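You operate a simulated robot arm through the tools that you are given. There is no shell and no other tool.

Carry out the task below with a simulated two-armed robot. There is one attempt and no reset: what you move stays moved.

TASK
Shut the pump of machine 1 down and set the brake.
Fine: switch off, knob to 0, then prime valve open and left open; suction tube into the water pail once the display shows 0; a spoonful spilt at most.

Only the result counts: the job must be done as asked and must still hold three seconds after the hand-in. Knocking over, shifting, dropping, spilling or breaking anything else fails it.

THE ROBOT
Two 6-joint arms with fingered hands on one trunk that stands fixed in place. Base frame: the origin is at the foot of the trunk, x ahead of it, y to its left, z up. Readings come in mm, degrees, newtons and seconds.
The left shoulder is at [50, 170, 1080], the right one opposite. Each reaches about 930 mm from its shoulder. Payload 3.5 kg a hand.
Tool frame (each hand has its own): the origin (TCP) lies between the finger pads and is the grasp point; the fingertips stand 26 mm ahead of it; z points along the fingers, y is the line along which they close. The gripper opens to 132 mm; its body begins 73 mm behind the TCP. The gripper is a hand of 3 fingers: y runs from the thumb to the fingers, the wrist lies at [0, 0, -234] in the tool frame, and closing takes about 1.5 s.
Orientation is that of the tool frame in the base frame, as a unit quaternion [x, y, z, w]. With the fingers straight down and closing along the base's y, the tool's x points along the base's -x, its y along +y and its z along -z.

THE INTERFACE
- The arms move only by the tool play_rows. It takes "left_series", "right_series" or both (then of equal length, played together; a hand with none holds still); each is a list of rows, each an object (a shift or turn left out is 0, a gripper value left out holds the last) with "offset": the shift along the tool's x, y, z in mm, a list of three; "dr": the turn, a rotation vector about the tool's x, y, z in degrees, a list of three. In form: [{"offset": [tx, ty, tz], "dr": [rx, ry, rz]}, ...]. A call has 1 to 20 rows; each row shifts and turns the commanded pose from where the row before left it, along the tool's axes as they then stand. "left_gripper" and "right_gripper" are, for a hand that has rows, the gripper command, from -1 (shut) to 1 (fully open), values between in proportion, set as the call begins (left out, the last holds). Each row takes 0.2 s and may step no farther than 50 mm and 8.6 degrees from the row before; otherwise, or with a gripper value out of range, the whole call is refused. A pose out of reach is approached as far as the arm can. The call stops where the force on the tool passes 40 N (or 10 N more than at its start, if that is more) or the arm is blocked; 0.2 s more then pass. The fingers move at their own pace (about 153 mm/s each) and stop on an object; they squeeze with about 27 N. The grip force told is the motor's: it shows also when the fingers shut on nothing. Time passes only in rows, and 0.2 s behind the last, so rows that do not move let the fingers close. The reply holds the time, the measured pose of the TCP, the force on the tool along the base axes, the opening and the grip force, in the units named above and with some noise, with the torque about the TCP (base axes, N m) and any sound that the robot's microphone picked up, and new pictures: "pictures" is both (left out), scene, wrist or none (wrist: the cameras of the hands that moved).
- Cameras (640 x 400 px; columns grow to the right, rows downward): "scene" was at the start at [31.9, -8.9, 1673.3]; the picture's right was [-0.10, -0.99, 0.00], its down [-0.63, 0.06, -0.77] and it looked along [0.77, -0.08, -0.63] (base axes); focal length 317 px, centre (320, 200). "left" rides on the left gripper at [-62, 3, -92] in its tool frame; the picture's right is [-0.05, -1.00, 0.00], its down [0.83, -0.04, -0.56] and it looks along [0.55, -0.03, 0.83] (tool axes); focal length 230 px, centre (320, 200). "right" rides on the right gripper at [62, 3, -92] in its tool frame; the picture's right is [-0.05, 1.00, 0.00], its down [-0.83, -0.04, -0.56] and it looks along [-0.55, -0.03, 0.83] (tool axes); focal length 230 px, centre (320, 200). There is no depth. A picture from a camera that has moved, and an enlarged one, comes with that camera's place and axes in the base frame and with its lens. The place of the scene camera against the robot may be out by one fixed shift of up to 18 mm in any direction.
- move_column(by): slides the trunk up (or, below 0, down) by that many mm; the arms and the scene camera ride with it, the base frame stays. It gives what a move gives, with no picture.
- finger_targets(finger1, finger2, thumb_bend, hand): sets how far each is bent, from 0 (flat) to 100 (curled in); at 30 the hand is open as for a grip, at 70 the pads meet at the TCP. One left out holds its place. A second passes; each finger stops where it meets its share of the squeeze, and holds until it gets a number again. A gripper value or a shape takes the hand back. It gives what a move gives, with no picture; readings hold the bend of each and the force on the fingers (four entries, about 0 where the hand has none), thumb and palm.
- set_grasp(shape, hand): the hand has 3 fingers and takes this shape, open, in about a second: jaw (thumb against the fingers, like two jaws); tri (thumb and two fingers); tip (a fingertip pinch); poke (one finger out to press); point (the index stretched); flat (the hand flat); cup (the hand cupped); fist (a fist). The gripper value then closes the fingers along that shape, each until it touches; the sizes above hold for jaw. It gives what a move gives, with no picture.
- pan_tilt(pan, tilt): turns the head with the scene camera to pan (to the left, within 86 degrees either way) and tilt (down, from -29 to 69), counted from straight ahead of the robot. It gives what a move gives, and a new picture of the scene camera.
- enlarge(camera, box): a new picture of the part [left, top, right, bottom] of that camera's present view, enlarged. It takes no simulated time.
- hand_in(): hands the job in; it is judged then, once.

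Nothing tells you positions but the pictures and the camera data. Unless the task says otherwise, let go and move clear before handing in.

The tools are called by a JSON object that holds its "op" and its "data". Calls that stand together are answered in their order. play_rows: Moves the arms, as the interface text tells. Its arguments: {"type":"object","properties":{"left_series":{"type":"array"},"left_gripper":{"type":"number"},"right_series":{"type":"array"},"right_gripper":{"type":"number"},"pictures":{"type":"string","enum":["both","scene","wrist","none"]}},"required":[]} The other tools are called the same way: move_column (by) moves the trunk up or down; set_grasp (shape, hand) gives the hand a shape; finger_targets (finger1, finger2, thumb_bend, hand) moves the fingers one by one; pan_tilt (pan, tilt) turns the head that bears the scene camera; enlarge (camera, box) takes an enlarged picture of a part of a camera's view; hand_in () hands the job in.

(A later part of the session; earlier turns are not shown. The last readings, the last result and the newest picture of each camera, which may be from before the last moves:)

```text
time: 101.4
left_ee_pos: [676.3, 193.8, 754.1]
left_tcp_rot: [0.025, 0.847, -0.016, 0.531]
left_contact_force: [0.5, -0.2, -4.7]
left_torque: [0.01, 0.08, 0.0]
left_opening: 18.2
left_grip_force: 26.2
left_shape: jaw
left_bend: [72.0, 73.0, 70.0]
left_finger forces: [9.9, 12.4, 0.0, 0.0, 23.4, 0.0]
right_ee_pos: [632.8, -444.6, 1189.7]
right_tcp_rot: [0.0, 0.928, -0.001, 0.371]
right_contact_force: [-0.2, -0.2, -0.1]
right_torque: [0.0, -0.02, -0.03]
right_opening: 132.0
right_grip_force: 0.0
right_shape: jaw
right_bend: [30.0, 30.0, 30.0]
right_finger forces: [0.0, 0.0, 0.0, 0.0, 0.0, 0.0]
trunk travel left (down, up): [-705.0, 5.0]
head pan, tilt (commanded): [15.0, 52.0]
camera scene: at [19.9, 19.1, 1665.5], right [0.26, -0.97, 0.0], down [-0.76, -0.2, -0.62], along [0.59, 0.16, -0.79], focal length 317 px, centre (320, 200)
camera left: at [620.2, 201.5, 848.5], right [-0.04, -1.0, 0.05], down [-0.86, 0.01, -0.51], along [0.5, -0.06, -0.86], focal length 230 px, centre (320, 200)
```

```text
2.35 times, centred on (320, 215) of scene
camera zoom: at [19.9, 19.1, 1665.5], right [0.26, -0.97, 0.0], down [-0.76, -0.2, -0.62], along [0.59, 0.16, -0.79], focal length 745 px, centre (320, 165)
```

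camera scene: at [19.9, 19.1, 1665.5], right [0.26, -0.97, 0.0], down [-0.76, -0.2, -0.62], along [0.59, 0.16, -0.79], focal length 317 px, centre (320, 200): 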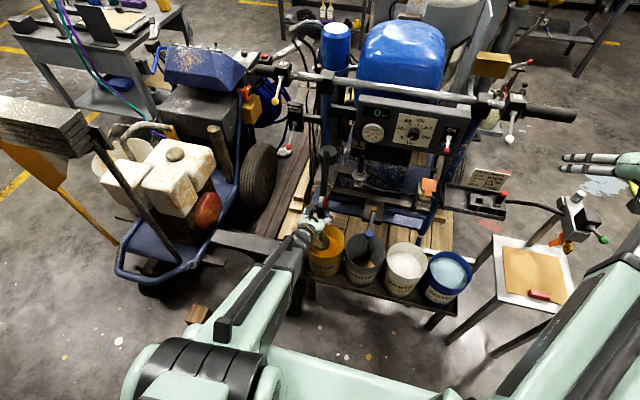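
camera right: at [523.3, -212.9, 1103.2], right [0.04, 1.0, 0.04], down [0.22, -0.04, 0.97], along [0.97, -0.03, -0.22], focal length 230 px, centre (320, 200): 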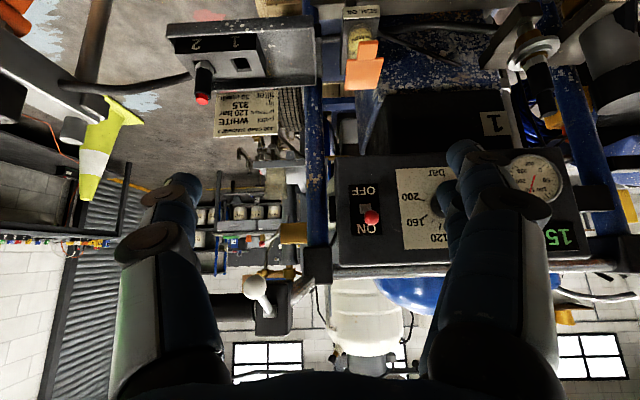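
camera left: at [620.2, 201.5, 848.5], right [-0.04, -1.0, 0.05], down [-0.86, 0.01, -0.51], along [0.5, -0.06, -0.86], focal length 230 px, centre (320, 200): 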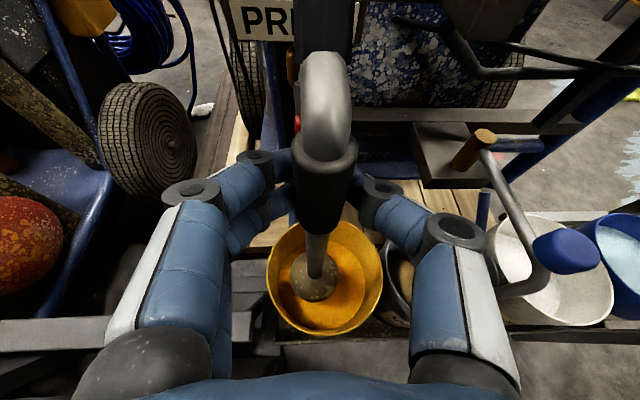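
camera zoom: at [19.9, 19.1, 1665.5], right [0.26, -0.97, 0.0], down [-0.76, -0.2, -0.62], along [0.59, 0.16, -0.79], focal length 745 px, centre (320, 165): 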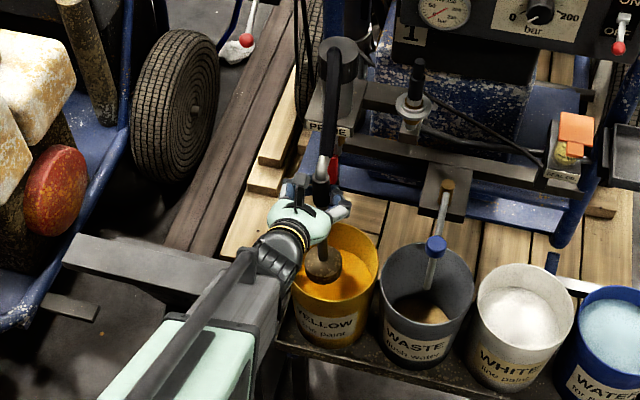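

The strainer foot is out of the paint and over the yellow pail. I lift a little more and wait there to let it drip off.

{"op": "play_rows", "data": {"left_series": [{"offset": [-13.5, 0, -6.5]}, {"offset": [-13.5, 0, -6.5]}, {}, {}, {}, {}, {}, {}, {}, {}, {}, {}, {}, {}, {}, {}, {}, {}, {}, {}], "pictures": "both"}}

{"op": "enlarge", "data": {"camera": "left", "box": [240, 190, 400, 350]}}

{"op": "enlarge", "data": {"camera": "scene", "box": [270, 200, 350, 300]}}

```text
time: 105.6
left_ee_pos: [676.2, 193.1, 785.3]
left_tcp_rot: [0.025, 0.847, -0.016, 0.531]
left_contact_force: [0.6, 1.0, -4.7]
left_torque: [0.01, 0.09, 0.04]
left_opening: 18.6
left_grip_force: 27.0
left_shape: jaw
left_bend: [72.0, 73.0, 70.0]
left_finger forces: [10.0, 12.6, 0.0, 0.0, 23.4, 0.0]
right_ee_pos: [633.3, -444.9, 1190.1]
right_tcp_rot: [0.001, 0.929, 0.0, 0.371]
right_contact_force: [0.7, 0.0, -0.7]
right_torque: [-0.04, 0.0, 0.02]
right_opening: 132.0
right_grip_force: 0.1
right_shape: jaw
right_bend: [30.0, 30.0, 30.0]
right_finger forces: [0.1, 0.0, 0.0, 0.1, 0.0, 0.0]
trunk travel left (down, up): [-705.0, 5.0]
head pan, tilt (commanded): [15.0, 52.0]
camera scene: at [19.9, 19.2, 1665.5], right [0.26, -0.97, 0.0], down [-0.76, -0.2, -0.62], along [0.59, 0.16, -0.79], focal length 317 px, centre (320, 200)
camera left: at [619.3, 200.9, 879.6], right [-0.04, -1.0, 0.05], down [-0.86, 0.01, -0.51], along [0.5, -0.06, -0.86], focal length 230 px, centre (320, 200)
```

scene: 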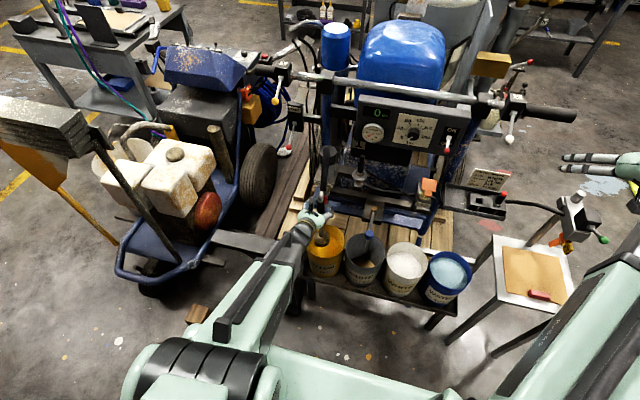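
left: 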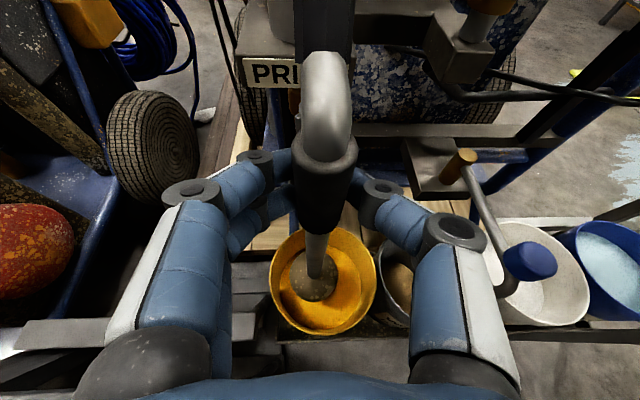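

```text
2.50 times, centred on (320, 270) of left
camera zoom: at [619.3, 200.9, 879.6], right [-0.04, -1.0, 0.05], down [-0.86, 0.01, -0.51], along [0.5, -0.06, -0.86], focal length 575 px, centre (320, 25)
```

zoom: 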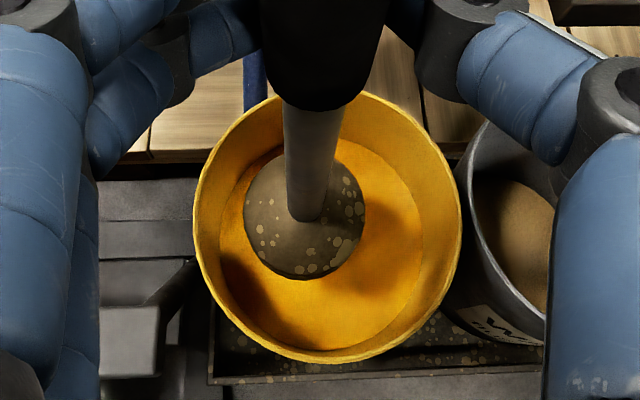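

```text
4.00 times, centred on (310, 250) of scene
camera zoom: at [19.9, 19.2, 1665.5], right [0.26, -0.97, 0.0], down [-0.76, -0.2, -0.62], along [0.59, 0.16, -0.79], focal length 1267 px, centre (360, 0)
```

zoom: 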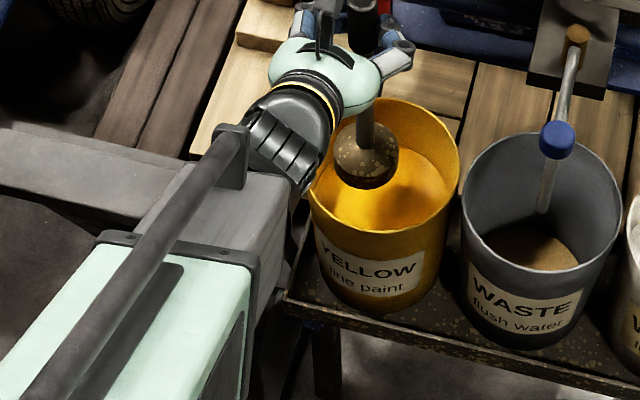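

No drip is visible and the strainer (about 70 mm wide) hangs at z 530 over the pail. I turn the hand about the vertical (to the right) in place, to prepare for carrying the tube past the front of the return pipe.

{"op": "play_rows", "data": {"left_series": [{"dr": [7.57, 0, 3.64]}, {"dr": [7.57, 0, 3.64]}, {"dr": [7.57, 0, 3.64]}, {"dr": [7.57, 0, 3.64]}, {"dr": [7.57, 0, 3.64]}, {"dr": [7.57, 0, 3.64]}], "pictures": "both"}}

{"op": "enlarge", "data": {"camera": "scene", "box": [260, 120, 400, 300]}}

```text
time: 107.0
left_ee_pos: [676.2, 194.4, 783.7]
left_tcp_rot: [0.384, 0.755, -0.242, 0.473]
left_contact_force: [-0.2, 0.2, -4.7]
left_torque: [0.09, 0.06, 0.02]
left_opening: 17.9
left_grip_force: 26.8
left_shape: jaw
left_bend: [72.0, 73.0, 70.0]
left_finger forces: [9.9, 12.9, 0.1, 0.1, 23.4, 0.1]
right_ee_pos: [633.0, -445.9, 1189.7]
right_tcp_rot: [0.0, 0.928, 0.0, 0.372]
right_contact_force: [0.3, 0.7, 0.0]
right_torque: [-0.02, -0.01, -0.02]
right_opening: 132.0
right_grip_force: 0.0
right_shape: jaw
right_bend: [30.0, 30.0, 30.0]
right_finger forces: [0.0, 0.0, 0.0, 0.0, 0.1, 0.0]
trunk travel left (down, up): [-705.0, 5.0]
head pan, tilt (commanded): [15.0, 52.0]
camera scene: at [20.2, 19.3, 1665.5], right [0.26, -0.97, 0.0], down [-0.76, -0.2, -0.62], along [0.59, 0.16, -0.79], focal length 317 px, centre (320, 200)
camera left: at [645.4, 243.1, 878.4], right [-0.79, -0.61, 0.05], down [-0.54, 0.67, -0.51], along [0.27, -0.43, -0.86], focal length 230 px, centre (320, 200)
```

scene: 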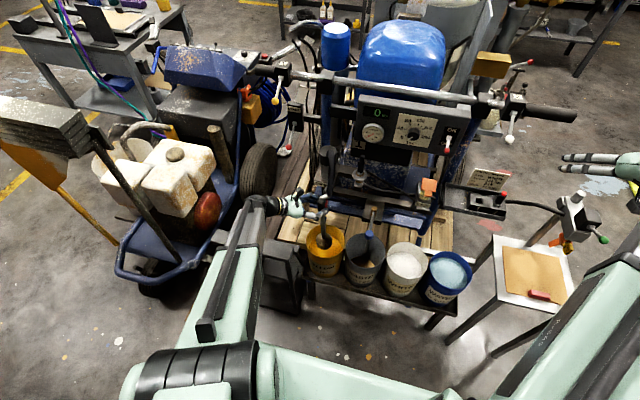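
left: 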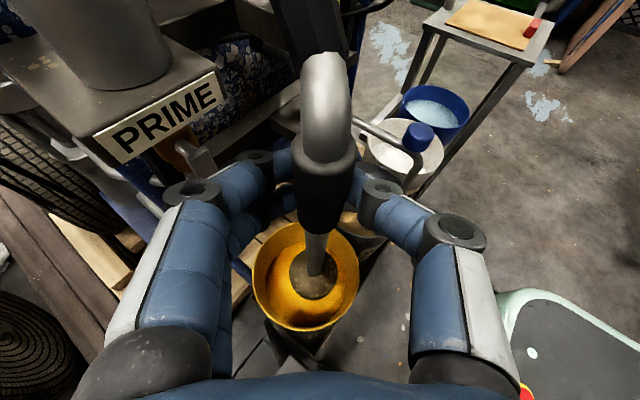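

```text
2.22 times, centred on (330, 210) of scene
camera zoom: at [20.2, 19.3, 1665.5], right [0.26, -0.97, 0.0], down [-0.76, -0.2, -0.62], along [0.59, 0.16, -0.79], focal length 704 px, centre (298, 178)
```

zoom: 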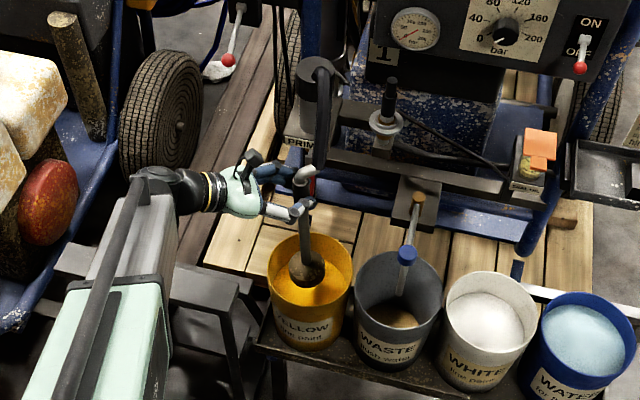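

The tube hangs vertically from the hand and the hose follows. I carry it forward-right to x about 598 and past the front of the return pipe.

{"op": "play_rows", "data": {"left_series": [{"offset": [-0.5, -21.6, 1]}, {"offset": [-0.5, -21.6, 1]}, {"offset": [-0.5, -21.6, 1]}, {"offset": [-0.5, -21.6, 1]}, {"offset": [-0.5, -21.6, 1]}], "pictures": "both"}}

```text
time: 108.2
left_ee_pos: [589.3, 124.6, 783.1]
left_tcp_rot: [0.383, 0.756, -0.241, 0.473]
left_contact_force: [-1.0, -0.1, -4.7]
left_torque: [0.03, 0.13, -0.02]
left_opening: 18.1
left_grip_force: 27.2
left_shape: jaw
left_bend: [72.0, 73.0, 71.0]
left_finger forces: [10.2, 12.8, 0.1, 0.1, 24.1, 0.0]
right_ee_pos: [633.8, -446.5, 1190.4]
right_tcp_rot: [0.0, 0.928, 0.0, 0.372]
right_contact_force: [-1.0, 0.4, -0.1]
right_torque: [0.03, 0.02, 0.01]
right_opening: 131.9
right_grip_force: 0.2
right_shape: jaw
right_bend: [30.0, 30.0, 30.0]
right_finger forces: [0.1, 0.0, 0.1, 0.1, 0.0, 0.1]
trunk travel left (down, up): [-705.0, 5.0]
head pan, tilt (commanded): [15.0, 52.0]
camera scene: at [19.6, 18.9, 1665.5], right [0.26, -0.97, 0.0], down [-0.76, -0.2, -0.62], along [0.59, 0.16, -0.79], focal length 317 px, centre (320, 200)
camera left: at [559.6, 173.7, 878.3], right [-0.79, -0.61, 0.05], down [-0.54, 0.67, -0.51], along [0.28, -0.43, -0.86], focal length 230 px, centre (320, 200)
```

scene: 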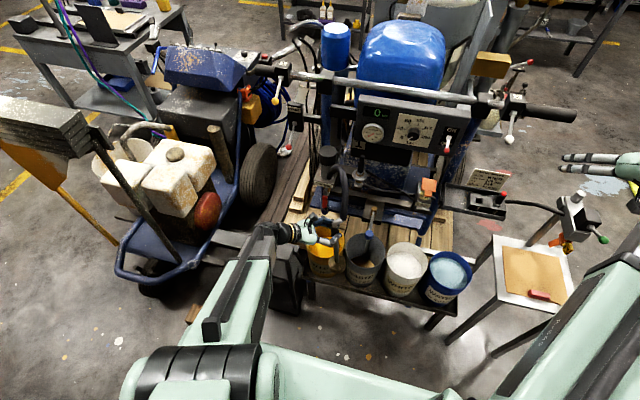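
left: 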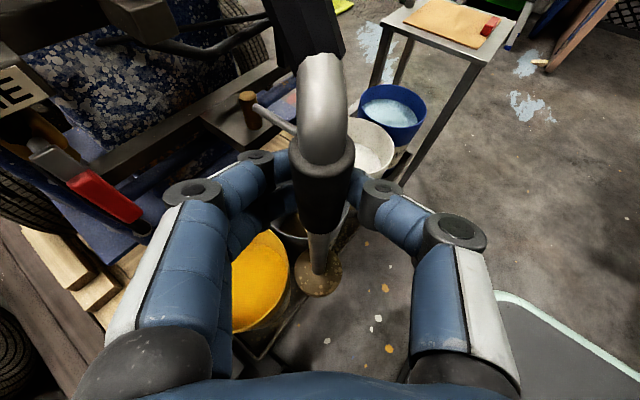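

{"op": "play_rows", "data": {"left_series": [{"offset": [-7, -11.8, 14.6]}, {"offset": [-7, -11.8, 14.6]}, {"offset": [-7, -11.8, 14.6]}, {"offset": [-7, -11.8, 14.6]}, {"offset": [-7, -11.8, 14.6]}, {"offset": [-7, -11.8, 14.6]}], "pictures": "both"}}

{"op": "enlarge", "data": {"camera": "scene", "box": [260, 120, 400, 300]}}

```text
time: 109.6
left_ee_pos: [589.1, 5.1, 785.2]
left_tcp_rot: [0.383, 0.756, -0.241, 0.473]
left_contact_force: [0.5, 0.8, -4.7]
left_torque: [0.06, 0.03, 0.05]
left_opening: 17.9
left_grip_force: 27.4
left_shape: jaw
left_bend: [72.0, 73.0, 71.0]
left_finger forces: [9.8, 13.3, 0.0, 0.1, 22.6, 0.0]
right_ee_pos: [632.7, -446.6, 1190.3]
right_tcp_rot: [-0.001, 0.929, 0.0, 0.371]
right_contact_force: [-0.1, -0.2, 0.7]
right_torque: [-0.02, 0.01, -0.01]
right_opening: 131.9
right_grip_force: 0.0
right_shape: jaw
right_bend: [30.0, 30.0, 30.0]
right_finger forces: [0.1, 0.1, 0.0, 0.0, 0.0, 0.1]
trunk travel left (down, up): [-705.0, 5.0]
head pan, tilt (commanded): [15.0, 52.0]
camera scene: at [19.9, 18.8, 1665.5], right [0.26, -0.97, 0.0], down [-0.76, -0.2, -0.62], along [0.59, 0.16, -0.79], focal length 317 px, centre (320, 200)
camera left: at [559.8, 54.4, 879.2], right [-0.79, -0.61, 0.05], down [-0.55, 0.67, -0.51], along [0.28, -0.43, -0.86], focal length 230 px, centre (320, 200)
```

scene: 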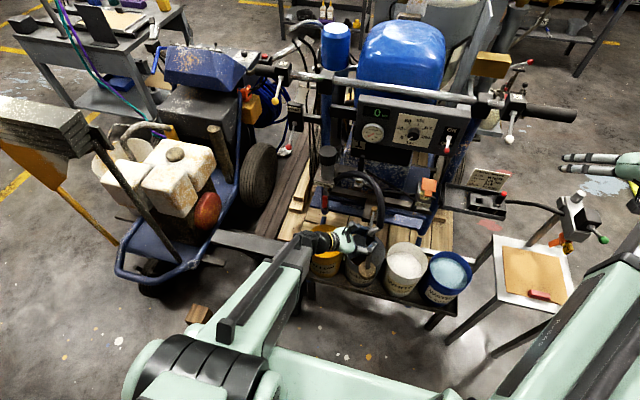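
left: 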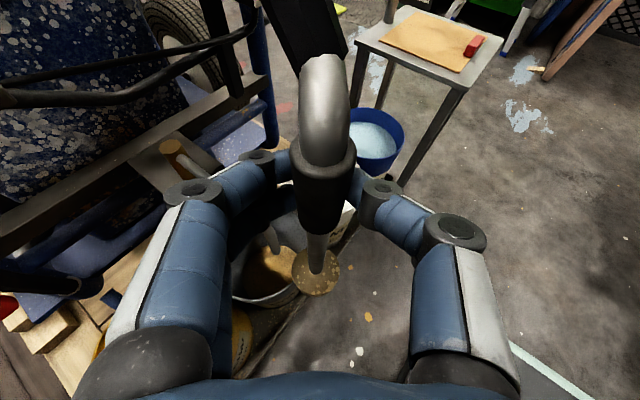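

```text
2.22 times, centred on (330, 210) of scene
camera zoom: at [19.9, 18.8, 1665.5], right [0.26, -0.97, 0.0], down [-0.76, -0.2, -0.62], along [0.59, 0.16, -0.79], focal length 704 px, centre (298, 178)
```

zoom: 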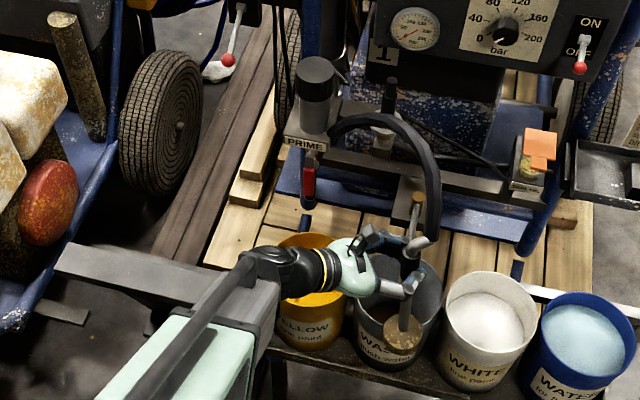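

{"op": "play_rows", "data": {"left_series": [{"offset": [-7, -11.8, 14.6]}, {"offset": [-7, -11.8, 14.6]}, {"offset": [-7, -11.8, 14.6]}, {"offset": [-7, -11.8, 14.6]}, {"offset": [-7, -11.8, 14.6]}, {"offset": [-9.1, -3.8, 18.9]}, {"offset": [-9.1, -3.8, 18.9]}, {"offset": [-9.1, -3.8, 18.9]}, {"offset": [-9.1, -3.8, 18.9]}, {"offset": [-9.1, -3.8, 18.9]}, {"offset": [-9.1, -3.8, 18.9]}], "pictures": "both"}}

{"op": "enlarge", "data": {"camera": "scene", "box": [280, 140, 480, 310]}}

```text
time: 112.0
left_ee_pos: [647.7, -211.7, 784.2]
left_tcp_rot: [0.383, 0.755, -0.242, 0.474]
left_contact_force: [-0.4, -0.2, -4.1]
left_torque: [0.04, 0.04, 0.02]
left_opening: 18.1
left_grip_force: 27.4
left_shape: jaw
left_bend: [72.0, 73.0, 71.0]
left_finger forces: [8.8, 13.5, 0.0, 0.1, 21.0, 0.0]
right_ee_pos: [633.6, -446.7, 1189.4]
right_tcp_rot: [-0.001, 0.929, 0.001, 0.371]
right_contact_force: [0.6, 0.2, 0.1]
right_torque: [0.0, 0.04, -0.01]
right_opening: 131.7
right_grip_force: 0.0
right_shape: jaw
right_bend: [30.0, 30.0, 30.0]
right_finger forces: [0.0, 0.1, 0.0, 0.1, 0.0, 0.0]
trunk travel left (down, up): [-705.0, 5.0]
head pan, tilt (commanded): [15.0, 52.0]
camera scene: at [20.0, 18.6, 1665.5], right [0.26, -0.97, 0.0], down [-0.76, -0.2, -0.62], along [0.59, 0.16, -0.79], focal length 317 px, centre (320, 200)
camera left: at [617.3, -162.5, 879.0], right [-0.79, -0.61, 0.05], down [-0.54, 0.67, -0.51], along [0.28, -0.43, -0.86], focal length 230 px, centre (320, 200)
```

scene: 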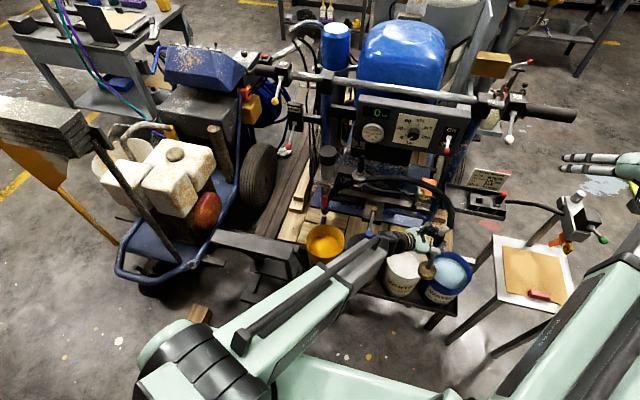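
left: 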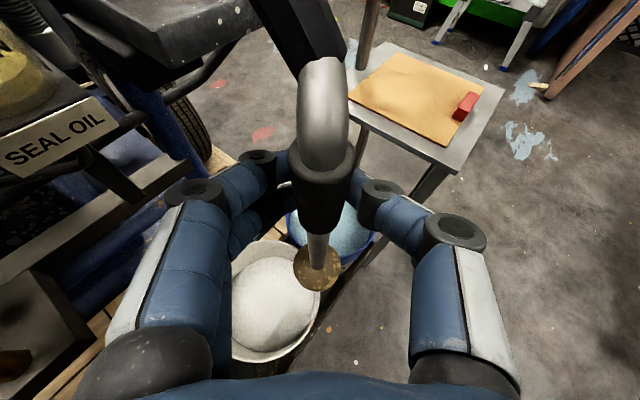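

```text
2.35 times, centred on (380, 225) of scene
camera zoom: at [20.0, 18.6, 1665.5], right [0.26, -0.97, 0.0], down [-0.76, -0.2, -0.62], along [0.59, 0.16, -0.79], focal length 745 px, centre (179, 141)
```

zoom: 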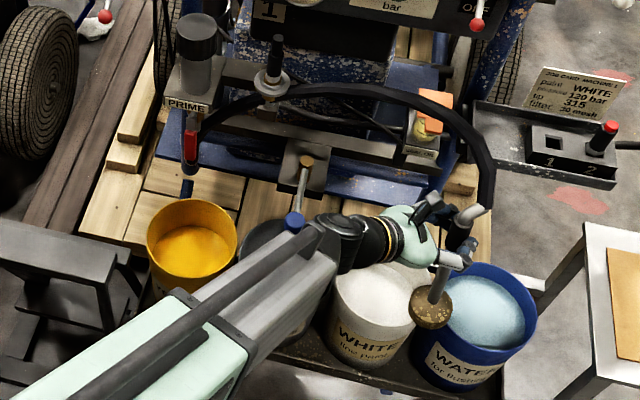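

The tube is over the white pail's edge now, nearing the blue water pail. I go on a few steps and check the pail's place with the wrist camera.

{"op": "play_rows", "data": {"left_series": [{"offset": [-9.1, -3.8, 18.9]}, {"offset": [-9.1, -3.8, 18.9]}, {"offset": [-9.1, -3.8, 18.9]}, {"offset": [-9.1, -3.8, 18.9]}], "pictures": "both"}}

{"op": "enlarge", "data": {"camera": "left", "box": [220, 160, 420, 360]}}

{"op": "enlarge", "data": {"camera": "scene", "box": [370, 200, 490, 310]}}

```text
time: 113.0
left_ee_pos: [686.8, -287.9, 782.6]
left_tcp_rot: [0.382, 0.756, -0.241, 0.474]
left_contact_force: [0.9, -1.0, -5.1]
left_torque: [0.02, -0.01, 0.04]
left_opening: 18.0
left_grip_force: 27.1
left_shape: jaw
left_bend: [72.0, 72.0, 71.0]
left_finger forces: [8.3, 14.0, 0.0, 0.0, 20.8, 0.0]
right_ee_pos: [632.9, -446.2, 1190.0]
right_tcp_rot: [0.0, 0.928, 0.001, 0.372]
right_contact_force: [0.2, 0.2, 0.4]
right_torque: [0.01, -0.02, 0.01]
right_opening: 131.9
right_grip_force: 0.1
right_shape: jaw
right_bend: [30.0, 30.0, 30.0]
right_finger forces: [0.1, 0.0, 0.0, 0.0, 0.0, 0.1]
trunk travel left (down, up): [-705.0, 5.0]
head pan, tilt (commanded): [15.0, 52.0]
camera scene: at [20.1, 18.6, 1665.5], right [0.26, -0.97, 0.0], down [-0.76, -0.2, -0.62], along [0.59, 0.16, -0.79], focal length 317 px, centre (320, 200)
camera left: at [657.2, -239.8, 878.1], right [-0.79, -0.61, 0.05], down [-0.54, 0.67, -0.51], along [0.28, -0.43, -0.86], focal length 230 px, centre (320, 200)
```

scene: 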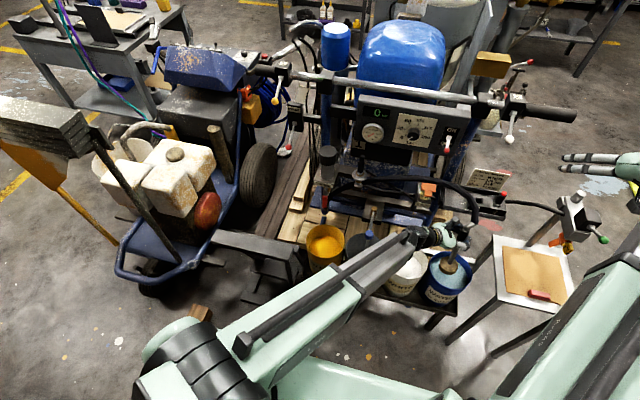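
left: 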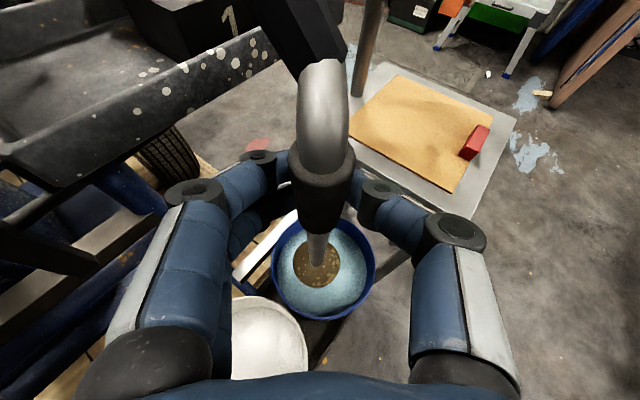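

```text
2.00 times, centred on (320, 260) of left
camera zoom: at [657.2, -239.8, 878.1], right [-0.79, -0.61, 0.05], down [-0.54, 0.67, -0.51], along [0.28, -0.43, -0.86], focal length 460 px, centre (320, 80)
```

zoom: 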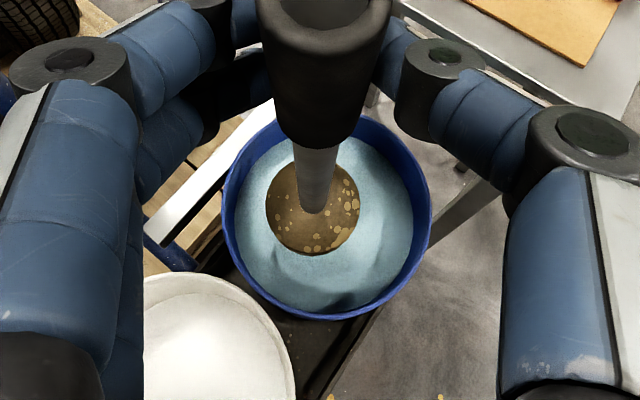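

```text
3.64 times, centred on (430, 255) of scene
camera zoom: at [20.1, 18.6, 1665.5], right [0.26, -0.97, 0.0], down [-0.76, -0.2, -0.62], along [0.59, 0.16, -0.79], focal length 1151 px, centre (-80, 0)
```

zoom: 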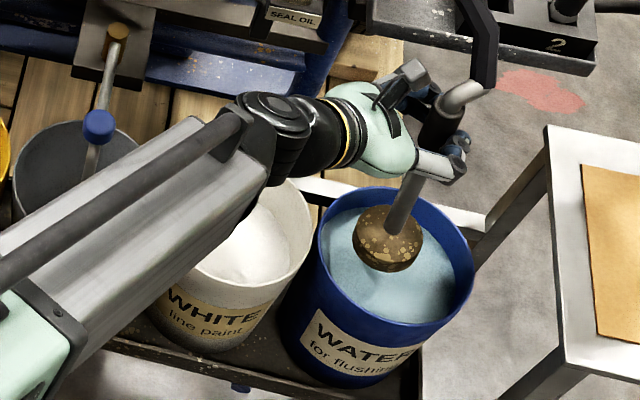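

The strainer hangs over the water pail, whose centre is at about (700,-335). I correct by about 12 mm, move the idle right hand further away, and then lower with the trunk.

{"op": "play_rows", "data": {"left_series": [{"offset": [-1, -5.3, 2]}, {"offset": [-1, -5.3, 2]}, {}, {}], "right_series": [{"offset": [0, -30, 0]}, {"offset": [0, -30, 0]}, {"offset": [0, -30, 0]}, {"offset": [0, -30, 0]}], "pictures": "none"}}

{"op": "move_column", "data": {"by": -60}}

{"op": "enlarge", "data": {"camera": "left", "box": [220, 160, 420, 360]}}

{"op": "enlarge", "data": {"camera": "scene", "box": [340, 130, 520, 310]}}

```text
time: 114.0
left_ee_pos: [679.4, -296.4, 783.9]
left_tcp_rot: [0.382, 0.756, -0.24, 0.474]
left_contact_force: [0.0, -0.1, -5.1]
left_torque: [0.1, 0.06, -0.01]
left_opening: 17.7
left_grip_force: 26.6
left_shape: jaw
left_bend: [72.0, 72.0, 71.0]
left_finger forces: [10.9, 14.1, 0.1, 0.0, 20.3, 0.0]
right_ee_pos: [633.3, -565.7, 1189.7]
right_tcp_rot: [0.001, 0.928, 0.0, 0.372]
right_contact_force: [0.1, -0.2, -1.2]
right_torque: [0.01, -0.01, 0.0]
right_opening: 131.8
right_grip_force: 0.0
right_shape: jaw
right_bend: [30.0, 30.0, 30.0]
right_finger forces: [0.0, 0.0, 0.1, 0.0, 0.1, 0.1]
trunk travel left (down, up): [-705.0, 5.0]
head pan, tilt (commanded): [15.0, 52.0]
```

```text
time: 115.0
left_ee_pos: [680.4, -295.6, 723.7]
left_tcp_rot: [0.382, 0.756, -0.241, 0.474]
left_contact_force: [0.0, -0.5, -4.8]
left_torque: [0.15, 0.05, -0.01]
left_opening: 17.7
left_grip_force: 26.4
left_shape: jaw
left_bend: [72.0, 72.0, 71.0]
left_finger forces: [10.7, 14.3, 0.0, 0.1, 20.1, 0.0]
right_ee_pos: [633.5, -565.4, 1129.7]
right_tcp_rot: [0.0, 0.928, 0.001, 0.372]
right_contact_force: [0.8, 0.0, 0.0]
right_torque: [-0.02, 0.01, 0.01]
right_opening: 131.6
right_grip_force: 0.1
right_shape: jaw
right_bend: [30.0, 30.0, 30.0]
right_finger forces: [0.0, 0.0, 0.1, 0.1, 0.1, 0.0]
trunk travel left (down, up): [-645.0, 65.0]
head pan, tilt (commanded): [15.0, 52.0]
```

```text
2.00 times, centred on (320, 260) of left
camera zoom: at [649.6, -247.8, 819.3], right [-0.79, -0.61, 0.05], down [-0.54, 0.67, -0.51], along [0.28, -0.43, -0.86], focal length 460 px, centre (320, 80)
```

zoom: 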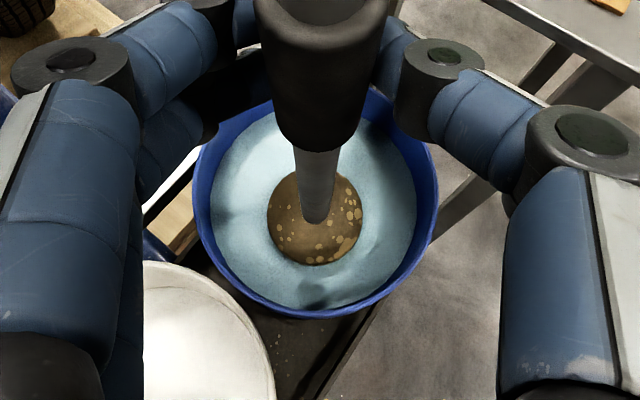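

```text
2.22 times, centred on (430, 220) of scene
camera zoom: at [19.8, 18.9, 1605.6], right [0.26, -0.97, 0.0], down [-0.76, -0.2, -0.62], along [0.59, 0.16, -0.79], focal length 704 px, centre (76, 156)
```

zoom: 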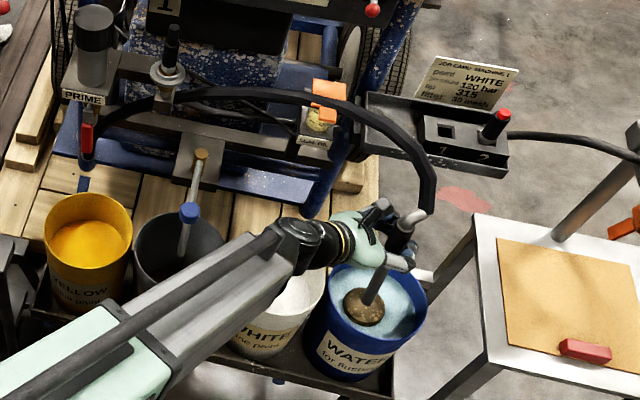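

Well centred. I lower further in steps, watching the force.

{"op": "move_column", "data": {"by": -100}}

{"op": "enlarge", "data": {"camera": "left", "box": [220, 160, 420, 360]}}

{"op": "enlarge", "data": {"camera": "scene", "box": [340, 100, 540, 280]}}

```text
time: 116.3
left_ee_pos: [679.8, -297.0, 624.1]
left_tcp_rot: [0.382, 0.756, -0.241, 0.473]
left_contact_force: [-0.1, 0.5, -5.0]
left_torque: [0.09, 0.04, 0.02]
left_opening: 17.5
left_grip_force: 27.1
left_shape: jaw
left_bend: [72.0, 72.0, 71.0]
left_finger forces: [10.3, 14.4, 0.1, 0.1, 20.2, 0.1]
right_ee_pos: [632.9, -565.8, 1029.5]
right_tcp_rot: [0.0, 0.928, 0.0, 0.372]
right_contact_force: [0.2, -1.1, 0.8]
right_torque: [0.02, -0.02, 0.01]
right_opening: 131.9
right_grip_force: 0.0
right_shape: jaw
right_bend: [30.0, 30.0, 30.0]
right_finger forces: [0.0, 0.0, 0.0, 0.0, 0.0, 0.0]
trunk travel left (down, up): [-545.0, 165.0]
head pan, tilt (commanded): [15.0, 52.0]
```

```text
2.00 times, centred on (320, 260) of left
camera zoom: at [649.6, -247.8, 719.3], right [-0.79, -0.61, 0.05], down [-0.54, 0.67, -0.51], along [0.28, -0.43, -0.86], focal length 460 px, centre (320, 80)
```

zoom: 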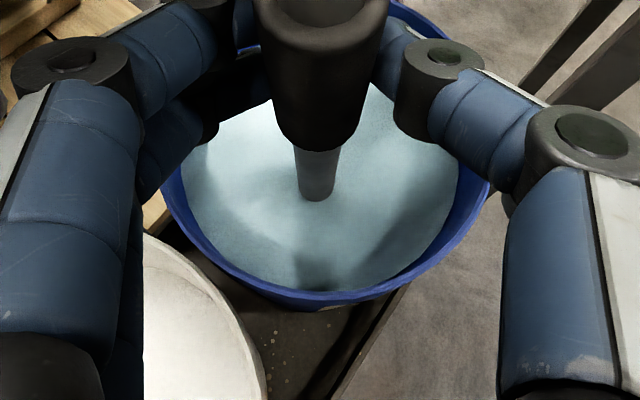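

```text
2.22 times, centred on (440, 190) of scene
camera zoom: at [19.8, 18.9, 1505.6], right [0.26, -0.97, 0.0], down [-0.76, -0.2, -0.62], along [0.59, 0.16, -0.79], focal length 704 px, centre (53, 222)
```

zoom: 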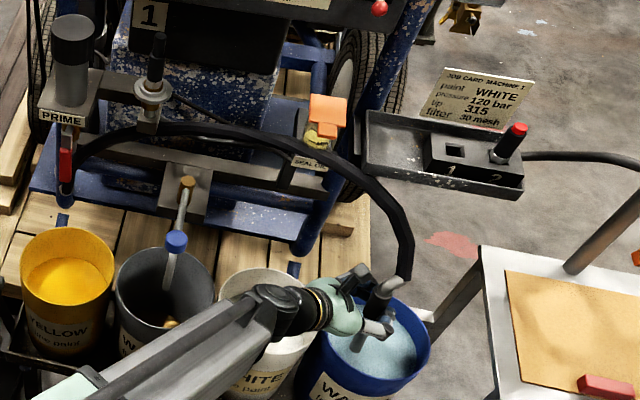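

The strainer is under water. I lower another 50 mm slowly.

{"op": "move_column", "data": {"by": -35}}

{"op": "play_rows", "data": {"left_series": [{"offset": [4.5, 0, 2.2]}, {"offset": [4.5, 0, 2.2]}, {"offset": [4.5, 0, 2.2]}], "pictures": "both"}}

{"op": "enlarge", "data": {"camera": "left", "box": [220, 130, 420, 330]}}

```text
time: 117.1
left_ee_pos: [680.1, -297.0, 589.9]
left_tcp_rot: [0.382, 0.756, -0.241, 0.474]
left_contact_force: [-0.1, 0.0, -4.5]
left_torque: [0.11, 0.08, -0.01]
left_opening: 17.6
left_grip_force: 26.4
left_shape: jaw
left_bend: [72.0, 72.0, 71.0]
left_finger forces: [10.1, 14.6, 0.0, 0.1, 20.2, 0.1]
right_ee_pos: [633.1, -565.8, 995.1]
right_tcp_rot: [0.0, 0.929, 0.0, 0.371]
right_contact_force: [-0.1, -0.2, 0.4]
right_torque: [-0.01, 0.0, -0.03]
right_opening: 132.0
right_grip_force: 0.0
right_shape: jaw
right_bend: [30.0, 30.0, 30.0]
right_finger forces: [0.0, 0.1, 0.0, 0.0, 0.0, 0.1]
trunk travel left (down, up): [-510.0, 200.0]
head pan, tilt (commanded): [15.0, 52.0]
```

```text
time: 117.9
left_ee_pos: [680.5, -295.8, 574.2]
left_tcp_rot: [0.383, 0.756, -0.24, 0.474]
left_contact_force: [-1.0, 0.5, -5.4]
left_torque: [0.13, 0.0, 0.02]
left_opening: 17.5
left_grip_force: 27.2
left_shape: jaw
left_bend: [72.0, 72.0, 71.0]
left_finger forces: [10.6, 14.5, 0.0, 0.1, 20.1, 0.0]
right_ee_pos: [634.3, -566.0, 994.8]
right_tcp_rot: [0.0, 0.928, 0.0, 0.372]
right_contact_force: [-1.4, 0.2, 0.3]
right_torque: [-0.01, 0.01, 0.0]
right_opening: 131.9
right_grip_force: 0.1
right_shape: jaw
right_bend: [30.0, 30.0, 30.0]
right_finger forces: [0.1, 0.0, 0.1, 0.0, 0.0, 0.1]
trunk travel left (down, up): [-510.0, 200.0]
head pan, tilt (commanded): [15.0, 52.0]
camera scene: at [19.9, 18.8, 1470.5], right [0.26, -0.97, 0.0], down [-0.76, -0.2, -0.62], along [0.59, 0.16, -0.79], focal length 317 px, centre (320, 200)
camera left: at [650.3, -247.0, 669.0], right [-0.79, -0.61, 0.05], down [-0.54, 0.67, -0.51], along [0.28, -0.43, -0.86], focal length 230 px, centre (320, 200)
```

scene: 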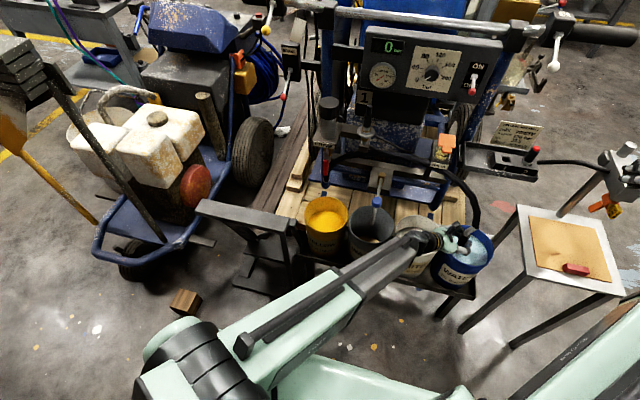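
left: 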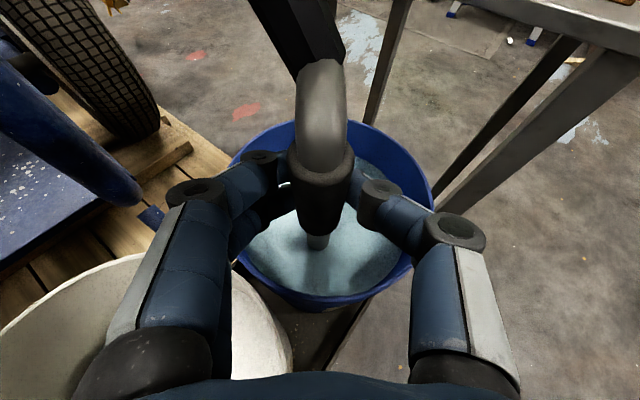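

```text
2.00 times, centred on (320, 230) of left
camera zoom: at [650.3, -247.0, 669.0], right [-0.79, -0.61, 0.05], down [-0.54, 0.67, -0.51], along [0.28, -0.43, -0.86], focal length 460 px, centre (320, 140)
```

zoom: 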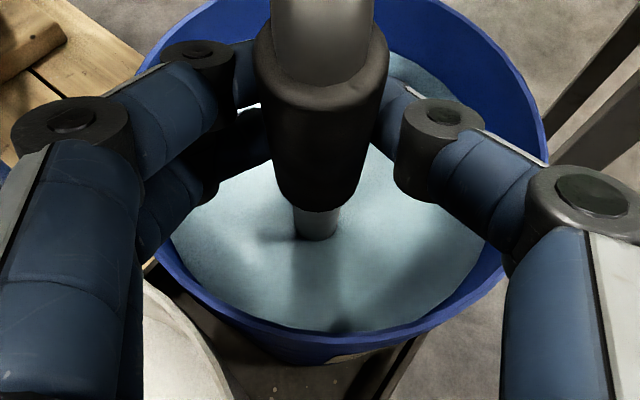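

{"op": "play_rows", "data": {"left_series": [{"offset": [3.6, 0, 1.7]}, {"offset": [3.6, 0, 1.7]}, {"offset": [3.6, 0, 1.7]}], "pictures": "none"}}

```text
time: 118.7
left_ee_pos: [680.1, -295.7, 565.9]
left_tcp_rot: [0.382, 0.754, -0.243, 0.476]
left_contact_force: [0.8, -0.3, 17.5]
left_torque: [-0.1, -0.16, 0.02]
left_opening: 18.1
left_grip_force: 27.3
left_shape: jaw
left_bend: [72.0, 73.0, 72.0]
left_finger forces: [11.6, 15.4, 0.2, 0.1, 22.9, 0.1]
right_ee_pos: [632.1, -564.9, 995.6]
right_tcp_rot: [0.0, 0.928, -0.001, 0.372]
right_contact_force: [0.4, -0.6, 0.1]
right_torque: [0.0, -0.05, 0.01]
right_opening: 132.0
right_grip_force: 0.1
right_shape: jaw
right_bend: [30.0, 30.0, 30.0]
right_finger forces: [0.0, 0.0, 0.0, 0.1, 0.0, 0.0]
trunk travel left (down, up): [-510.0, 200.0]
head pan, tilt (commanded): [15.0, 52.0]
```

The foot touched the bottom (force now upward). I ease up 3 mm and open the hand.

{"op": "play_rows", "data": {"left_series": [{"offset": [-2.7, 0, -1.3]}, {}], "pictures": "none"}}

{"op": "play_rows", "data": {"left_series": [{}, {}, {}, {}, {}], "left_gripper": 0.3, "pictures": "both"}}

{"op": "enlarge", "data": {"camera": "left", "box": [220, 80, 420, 330]}}

{"op": "enlarge", "data": {"camera": "scene", "box": [400, 170, 520, 290]}}

```text
time: 119.3
left_ee_pos: [680.3, -294.9, 564.9]
left_tcp_rot: [0.382, 0.755, -0.241, 0.474]
left_contact_force: [0.7, -0.1, 16.9]
left_torque: [-0.07, -0.13, 0.03]
left_opening: 18.0
left_grip_force: 26.4
left_shape: jaw
left_bend: [72.0, 73.0, 72.0]
left_finger forces: [11.2, 15.3, 0.0, 0.0, 22.7, 0.0]
right_ee_pos: [632.0, -564.0, 997.0]
right_tcp_rot: [0.0, 0.928, 0.0, 0.373]
right_contact_force: [0.5, 0.3, 0.1]
right_torque: [0.01, 0.01, 0.01]
right_opening: 132.0
right_grip_force: 0.0
right_shape: jaw
right_bend: [30.0, 30.0, 30.0]
right_finger forces: [0.1, 0.0, 0.1, 0.0, 0.0, 0.0]
trunk travel left (down, up): [-510.0, 200.0]
head pan, tilt (commanded): [15.0, 52.0]
```

```text
time: 120.5
left_ee_pos: [679.6, -297.1, 564.5]
left_tcp_rot: [0.383, 0.756, -0.241, 0.472]
left_contact_force: [0.0, -0.5, 0.2]
left_torque: [-0.01, -0.04, 0.01]
left_opening: 85.5
left_grip_force: 0.2
left_shape: jaw
left_bend: [70.0, 70.0, 68.0]
left_finger forces: [0.1, 0.0, 0.0, 0.0, 0.1, 0.0]
right_ee_pos: [634.0, -565.9, 994.1]
right_tcp_rot: [0.0, 0.929, 0.0, 0.371]
right_contact_force: [-0.4, 0.5, -0.1]
right_torque: [-0.01, 0.01, 0.0]
right_opening: 132.0
right_grip_force: 0.1
right_shape: jaw
right_bend: [30.0, 30.0, 30.0]
right_finger forces: [0.0, 0.0, 0.0, 0.0, 0.0, 0.0]
trunk travel left (down, up): [-510.0, 200.0]
head pan, tilt (commanded): [15.0, 52.0]
camera scene: at [19.4, 19.0, 1470.5], right [0.26, -0.97, 0.0], down [-0.76, -0.2, -0.62], along [0.59, 0.16, -0.79], focal length 317 px, centre (320, 200)
camera left: at [649.4, -246.6, 659.2], right [-0.79, -0.61, 0.05], down [-0.54, 0.67, -0.51], along [0.28, -0.43, -0.86], focal length 230 px, centre (320, 200)
```

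scene: 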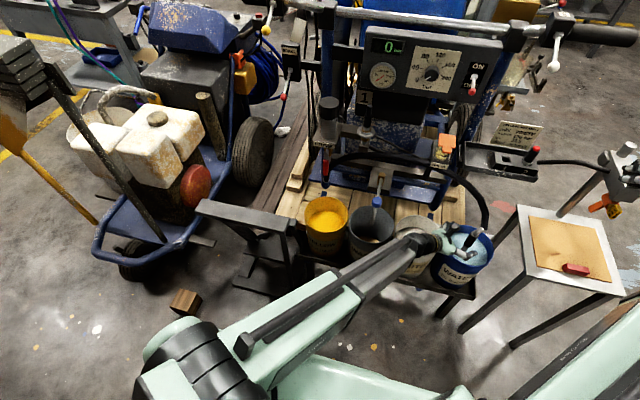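
left: 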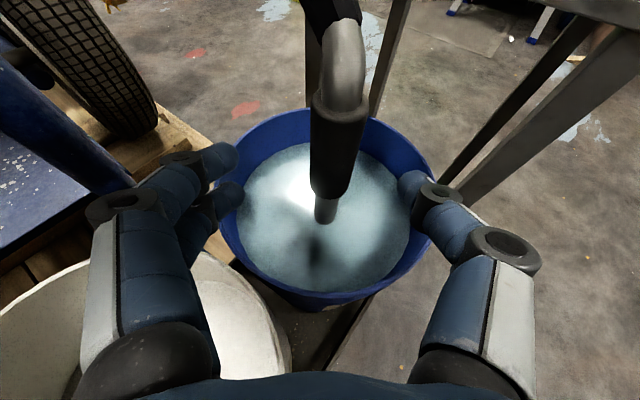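

```text
1.60 times, centred on (320, 205) of left
camera zoom: at [649.4, -246.6, 659.2], right [-0.79, -0.61, 0.05], down [-0.54, 0.67, -0.51], along [0.28, -0.43, -0.86], focal length 368 px, centre (320, 192)
```

zoom: 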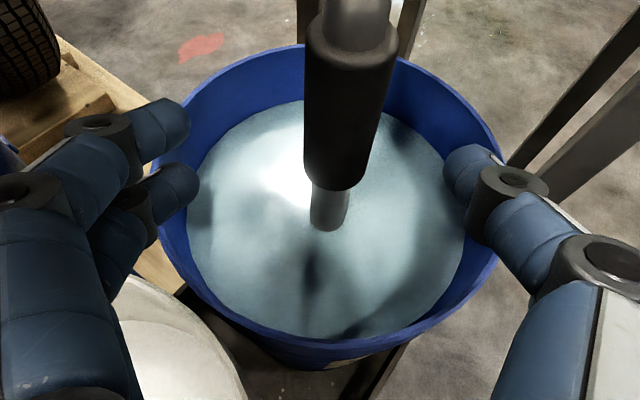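

```text
3.33 times, centred on (460, 230) of scene
camera zoom: at [19.4, 19.0, 1470.5], right [0.26, -0.97, 0.0], down [-0.76, -0.2, -0.62], along [0.59, 0.16, -0.79], focal length 1056 px, centre (-147, 100)
```

zoom: 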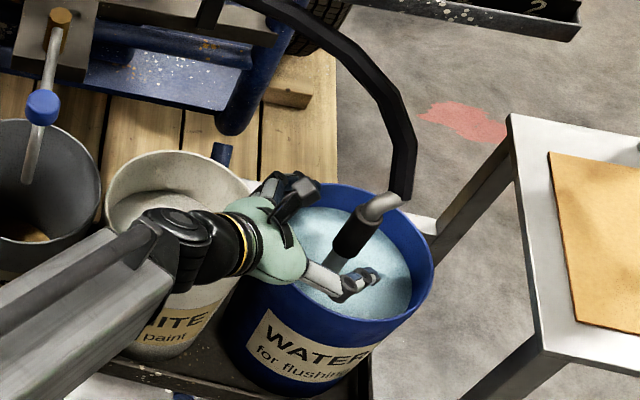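

The tube stands by itself in the water pail. I withdraw the hand straight back and up, clear of everything.

{"op": "play_rows", "data": {"left_series": [{"offset": [0, 0, -15]}, {"offset": [0, 0, -25]}, {"offset": [0, 0, -30]}, {"offset": [0, 0, -30]}, {"offset": [-30, 0, -15]}, {"offset": [-40, 0, -10]}, {"offset": [-40, 0, -10]}, {"offset": [-40, 0, -10]}], "pictures": "both"}}

{"op": "enlarge", "data": {"camera": "scene", "box": [270, 120, 510, 290]}}

{"op": "enlarge", "data": {"camera": "scene", "box": [400, 170, 520, 290]}}

```text
time: 122.3
left_ee_pos: [637.6, -244.5, 764.5]
left_tcp_rot: [0.382, 0.756, -0.241, 0.474]
left_contact_force: [0.4, -0.7, 0.9]
left_torque: [0.01, -0.01, 0.03]
left_opening: 85.7
left_grip_force: 0.0
left_shape: jaw
left_bend: [70.0, 70.0, 68.0]
left_finger forces: [0.1, 0.0, 0.0, 0.0, 0.0, 0.0]
right_ee_pos: [632.8, -566.0, 994.4]
right_tcp_rot: [0.001, 0.929, 0.0, 0.371]
right_contact_force: [0.7, -0.1, 0.3]
right_torque: [-0.04, -0.01, -0.01]
right_opening: 131.7
right_grip_force: 0.0
right_shape: jaw
right_bend: [30.0, 30.0, 30.0]
right_finger forces: [0.0, 0.0, 0.1, 0.0, 0.0, 0.1]
trunk travel left (down, up): [-510.0, 200.0]
head pan, tilt (commanded): [15.0, 52.0]
camera scene: at [19.4, 19.0, 1470.5], right [0.26, -0.97, 0.0], down [-0.76, -0.2, -0.62], along [0.59, 0.16, -0.79], focal length 317 px, centre (320, 200)
camera left: at [607.0, -194.7, 858.4], right [-0.79, -0.61, 0.05], down [-0.55, 0.67, -0.51], along [0.28, -0.43, -0.86], focal length 230 px, centre (320, 200)
```

scene: 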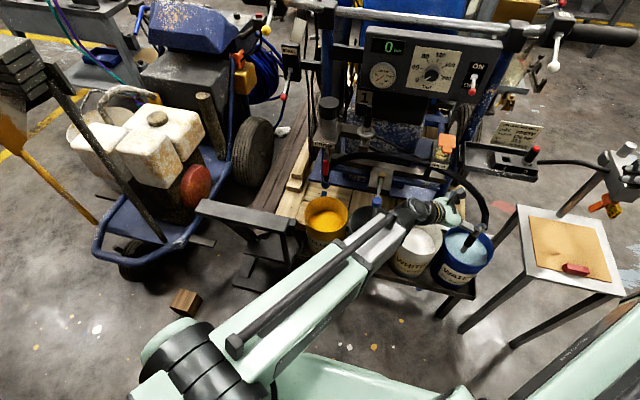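
left: 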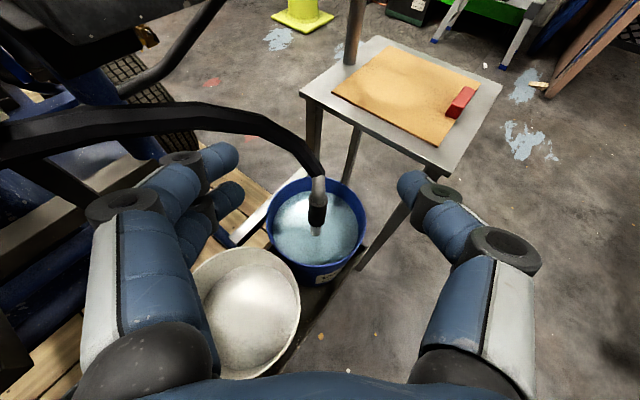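

```text
2.35 times, centred on (390, 205) of scene
camera zoom: at [19.4, 19.0, 1470.5], right [0.26, -0.97, 0.0], down [-0.76, -0.2, -0.62], along [0.59, 0.16, -0.79], focal length 745 px, centre (155, 188)
```

zoom: 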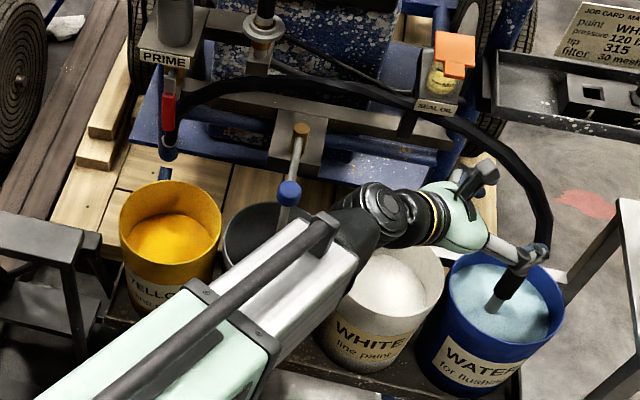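

```text
3.33 times, centred on (460, 230) of scene
camera zoom: at [19.4, 19.0, 1470.5], right [0.26, -0.97, 0.0], down [-0.76, -0.2, -0.62], along [0.59, 0.16, -0.79], focal length 1056 px, centre (-147, 100)
```

zoom: 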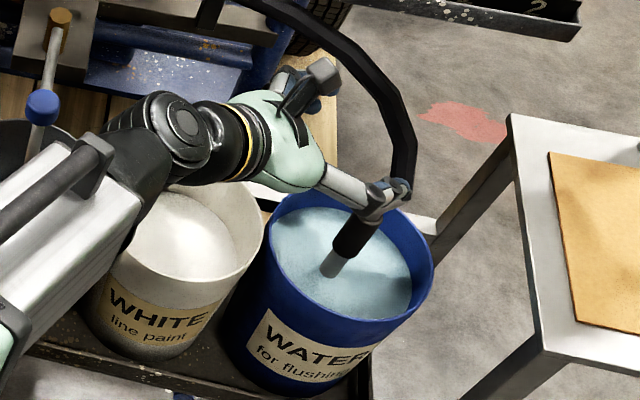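

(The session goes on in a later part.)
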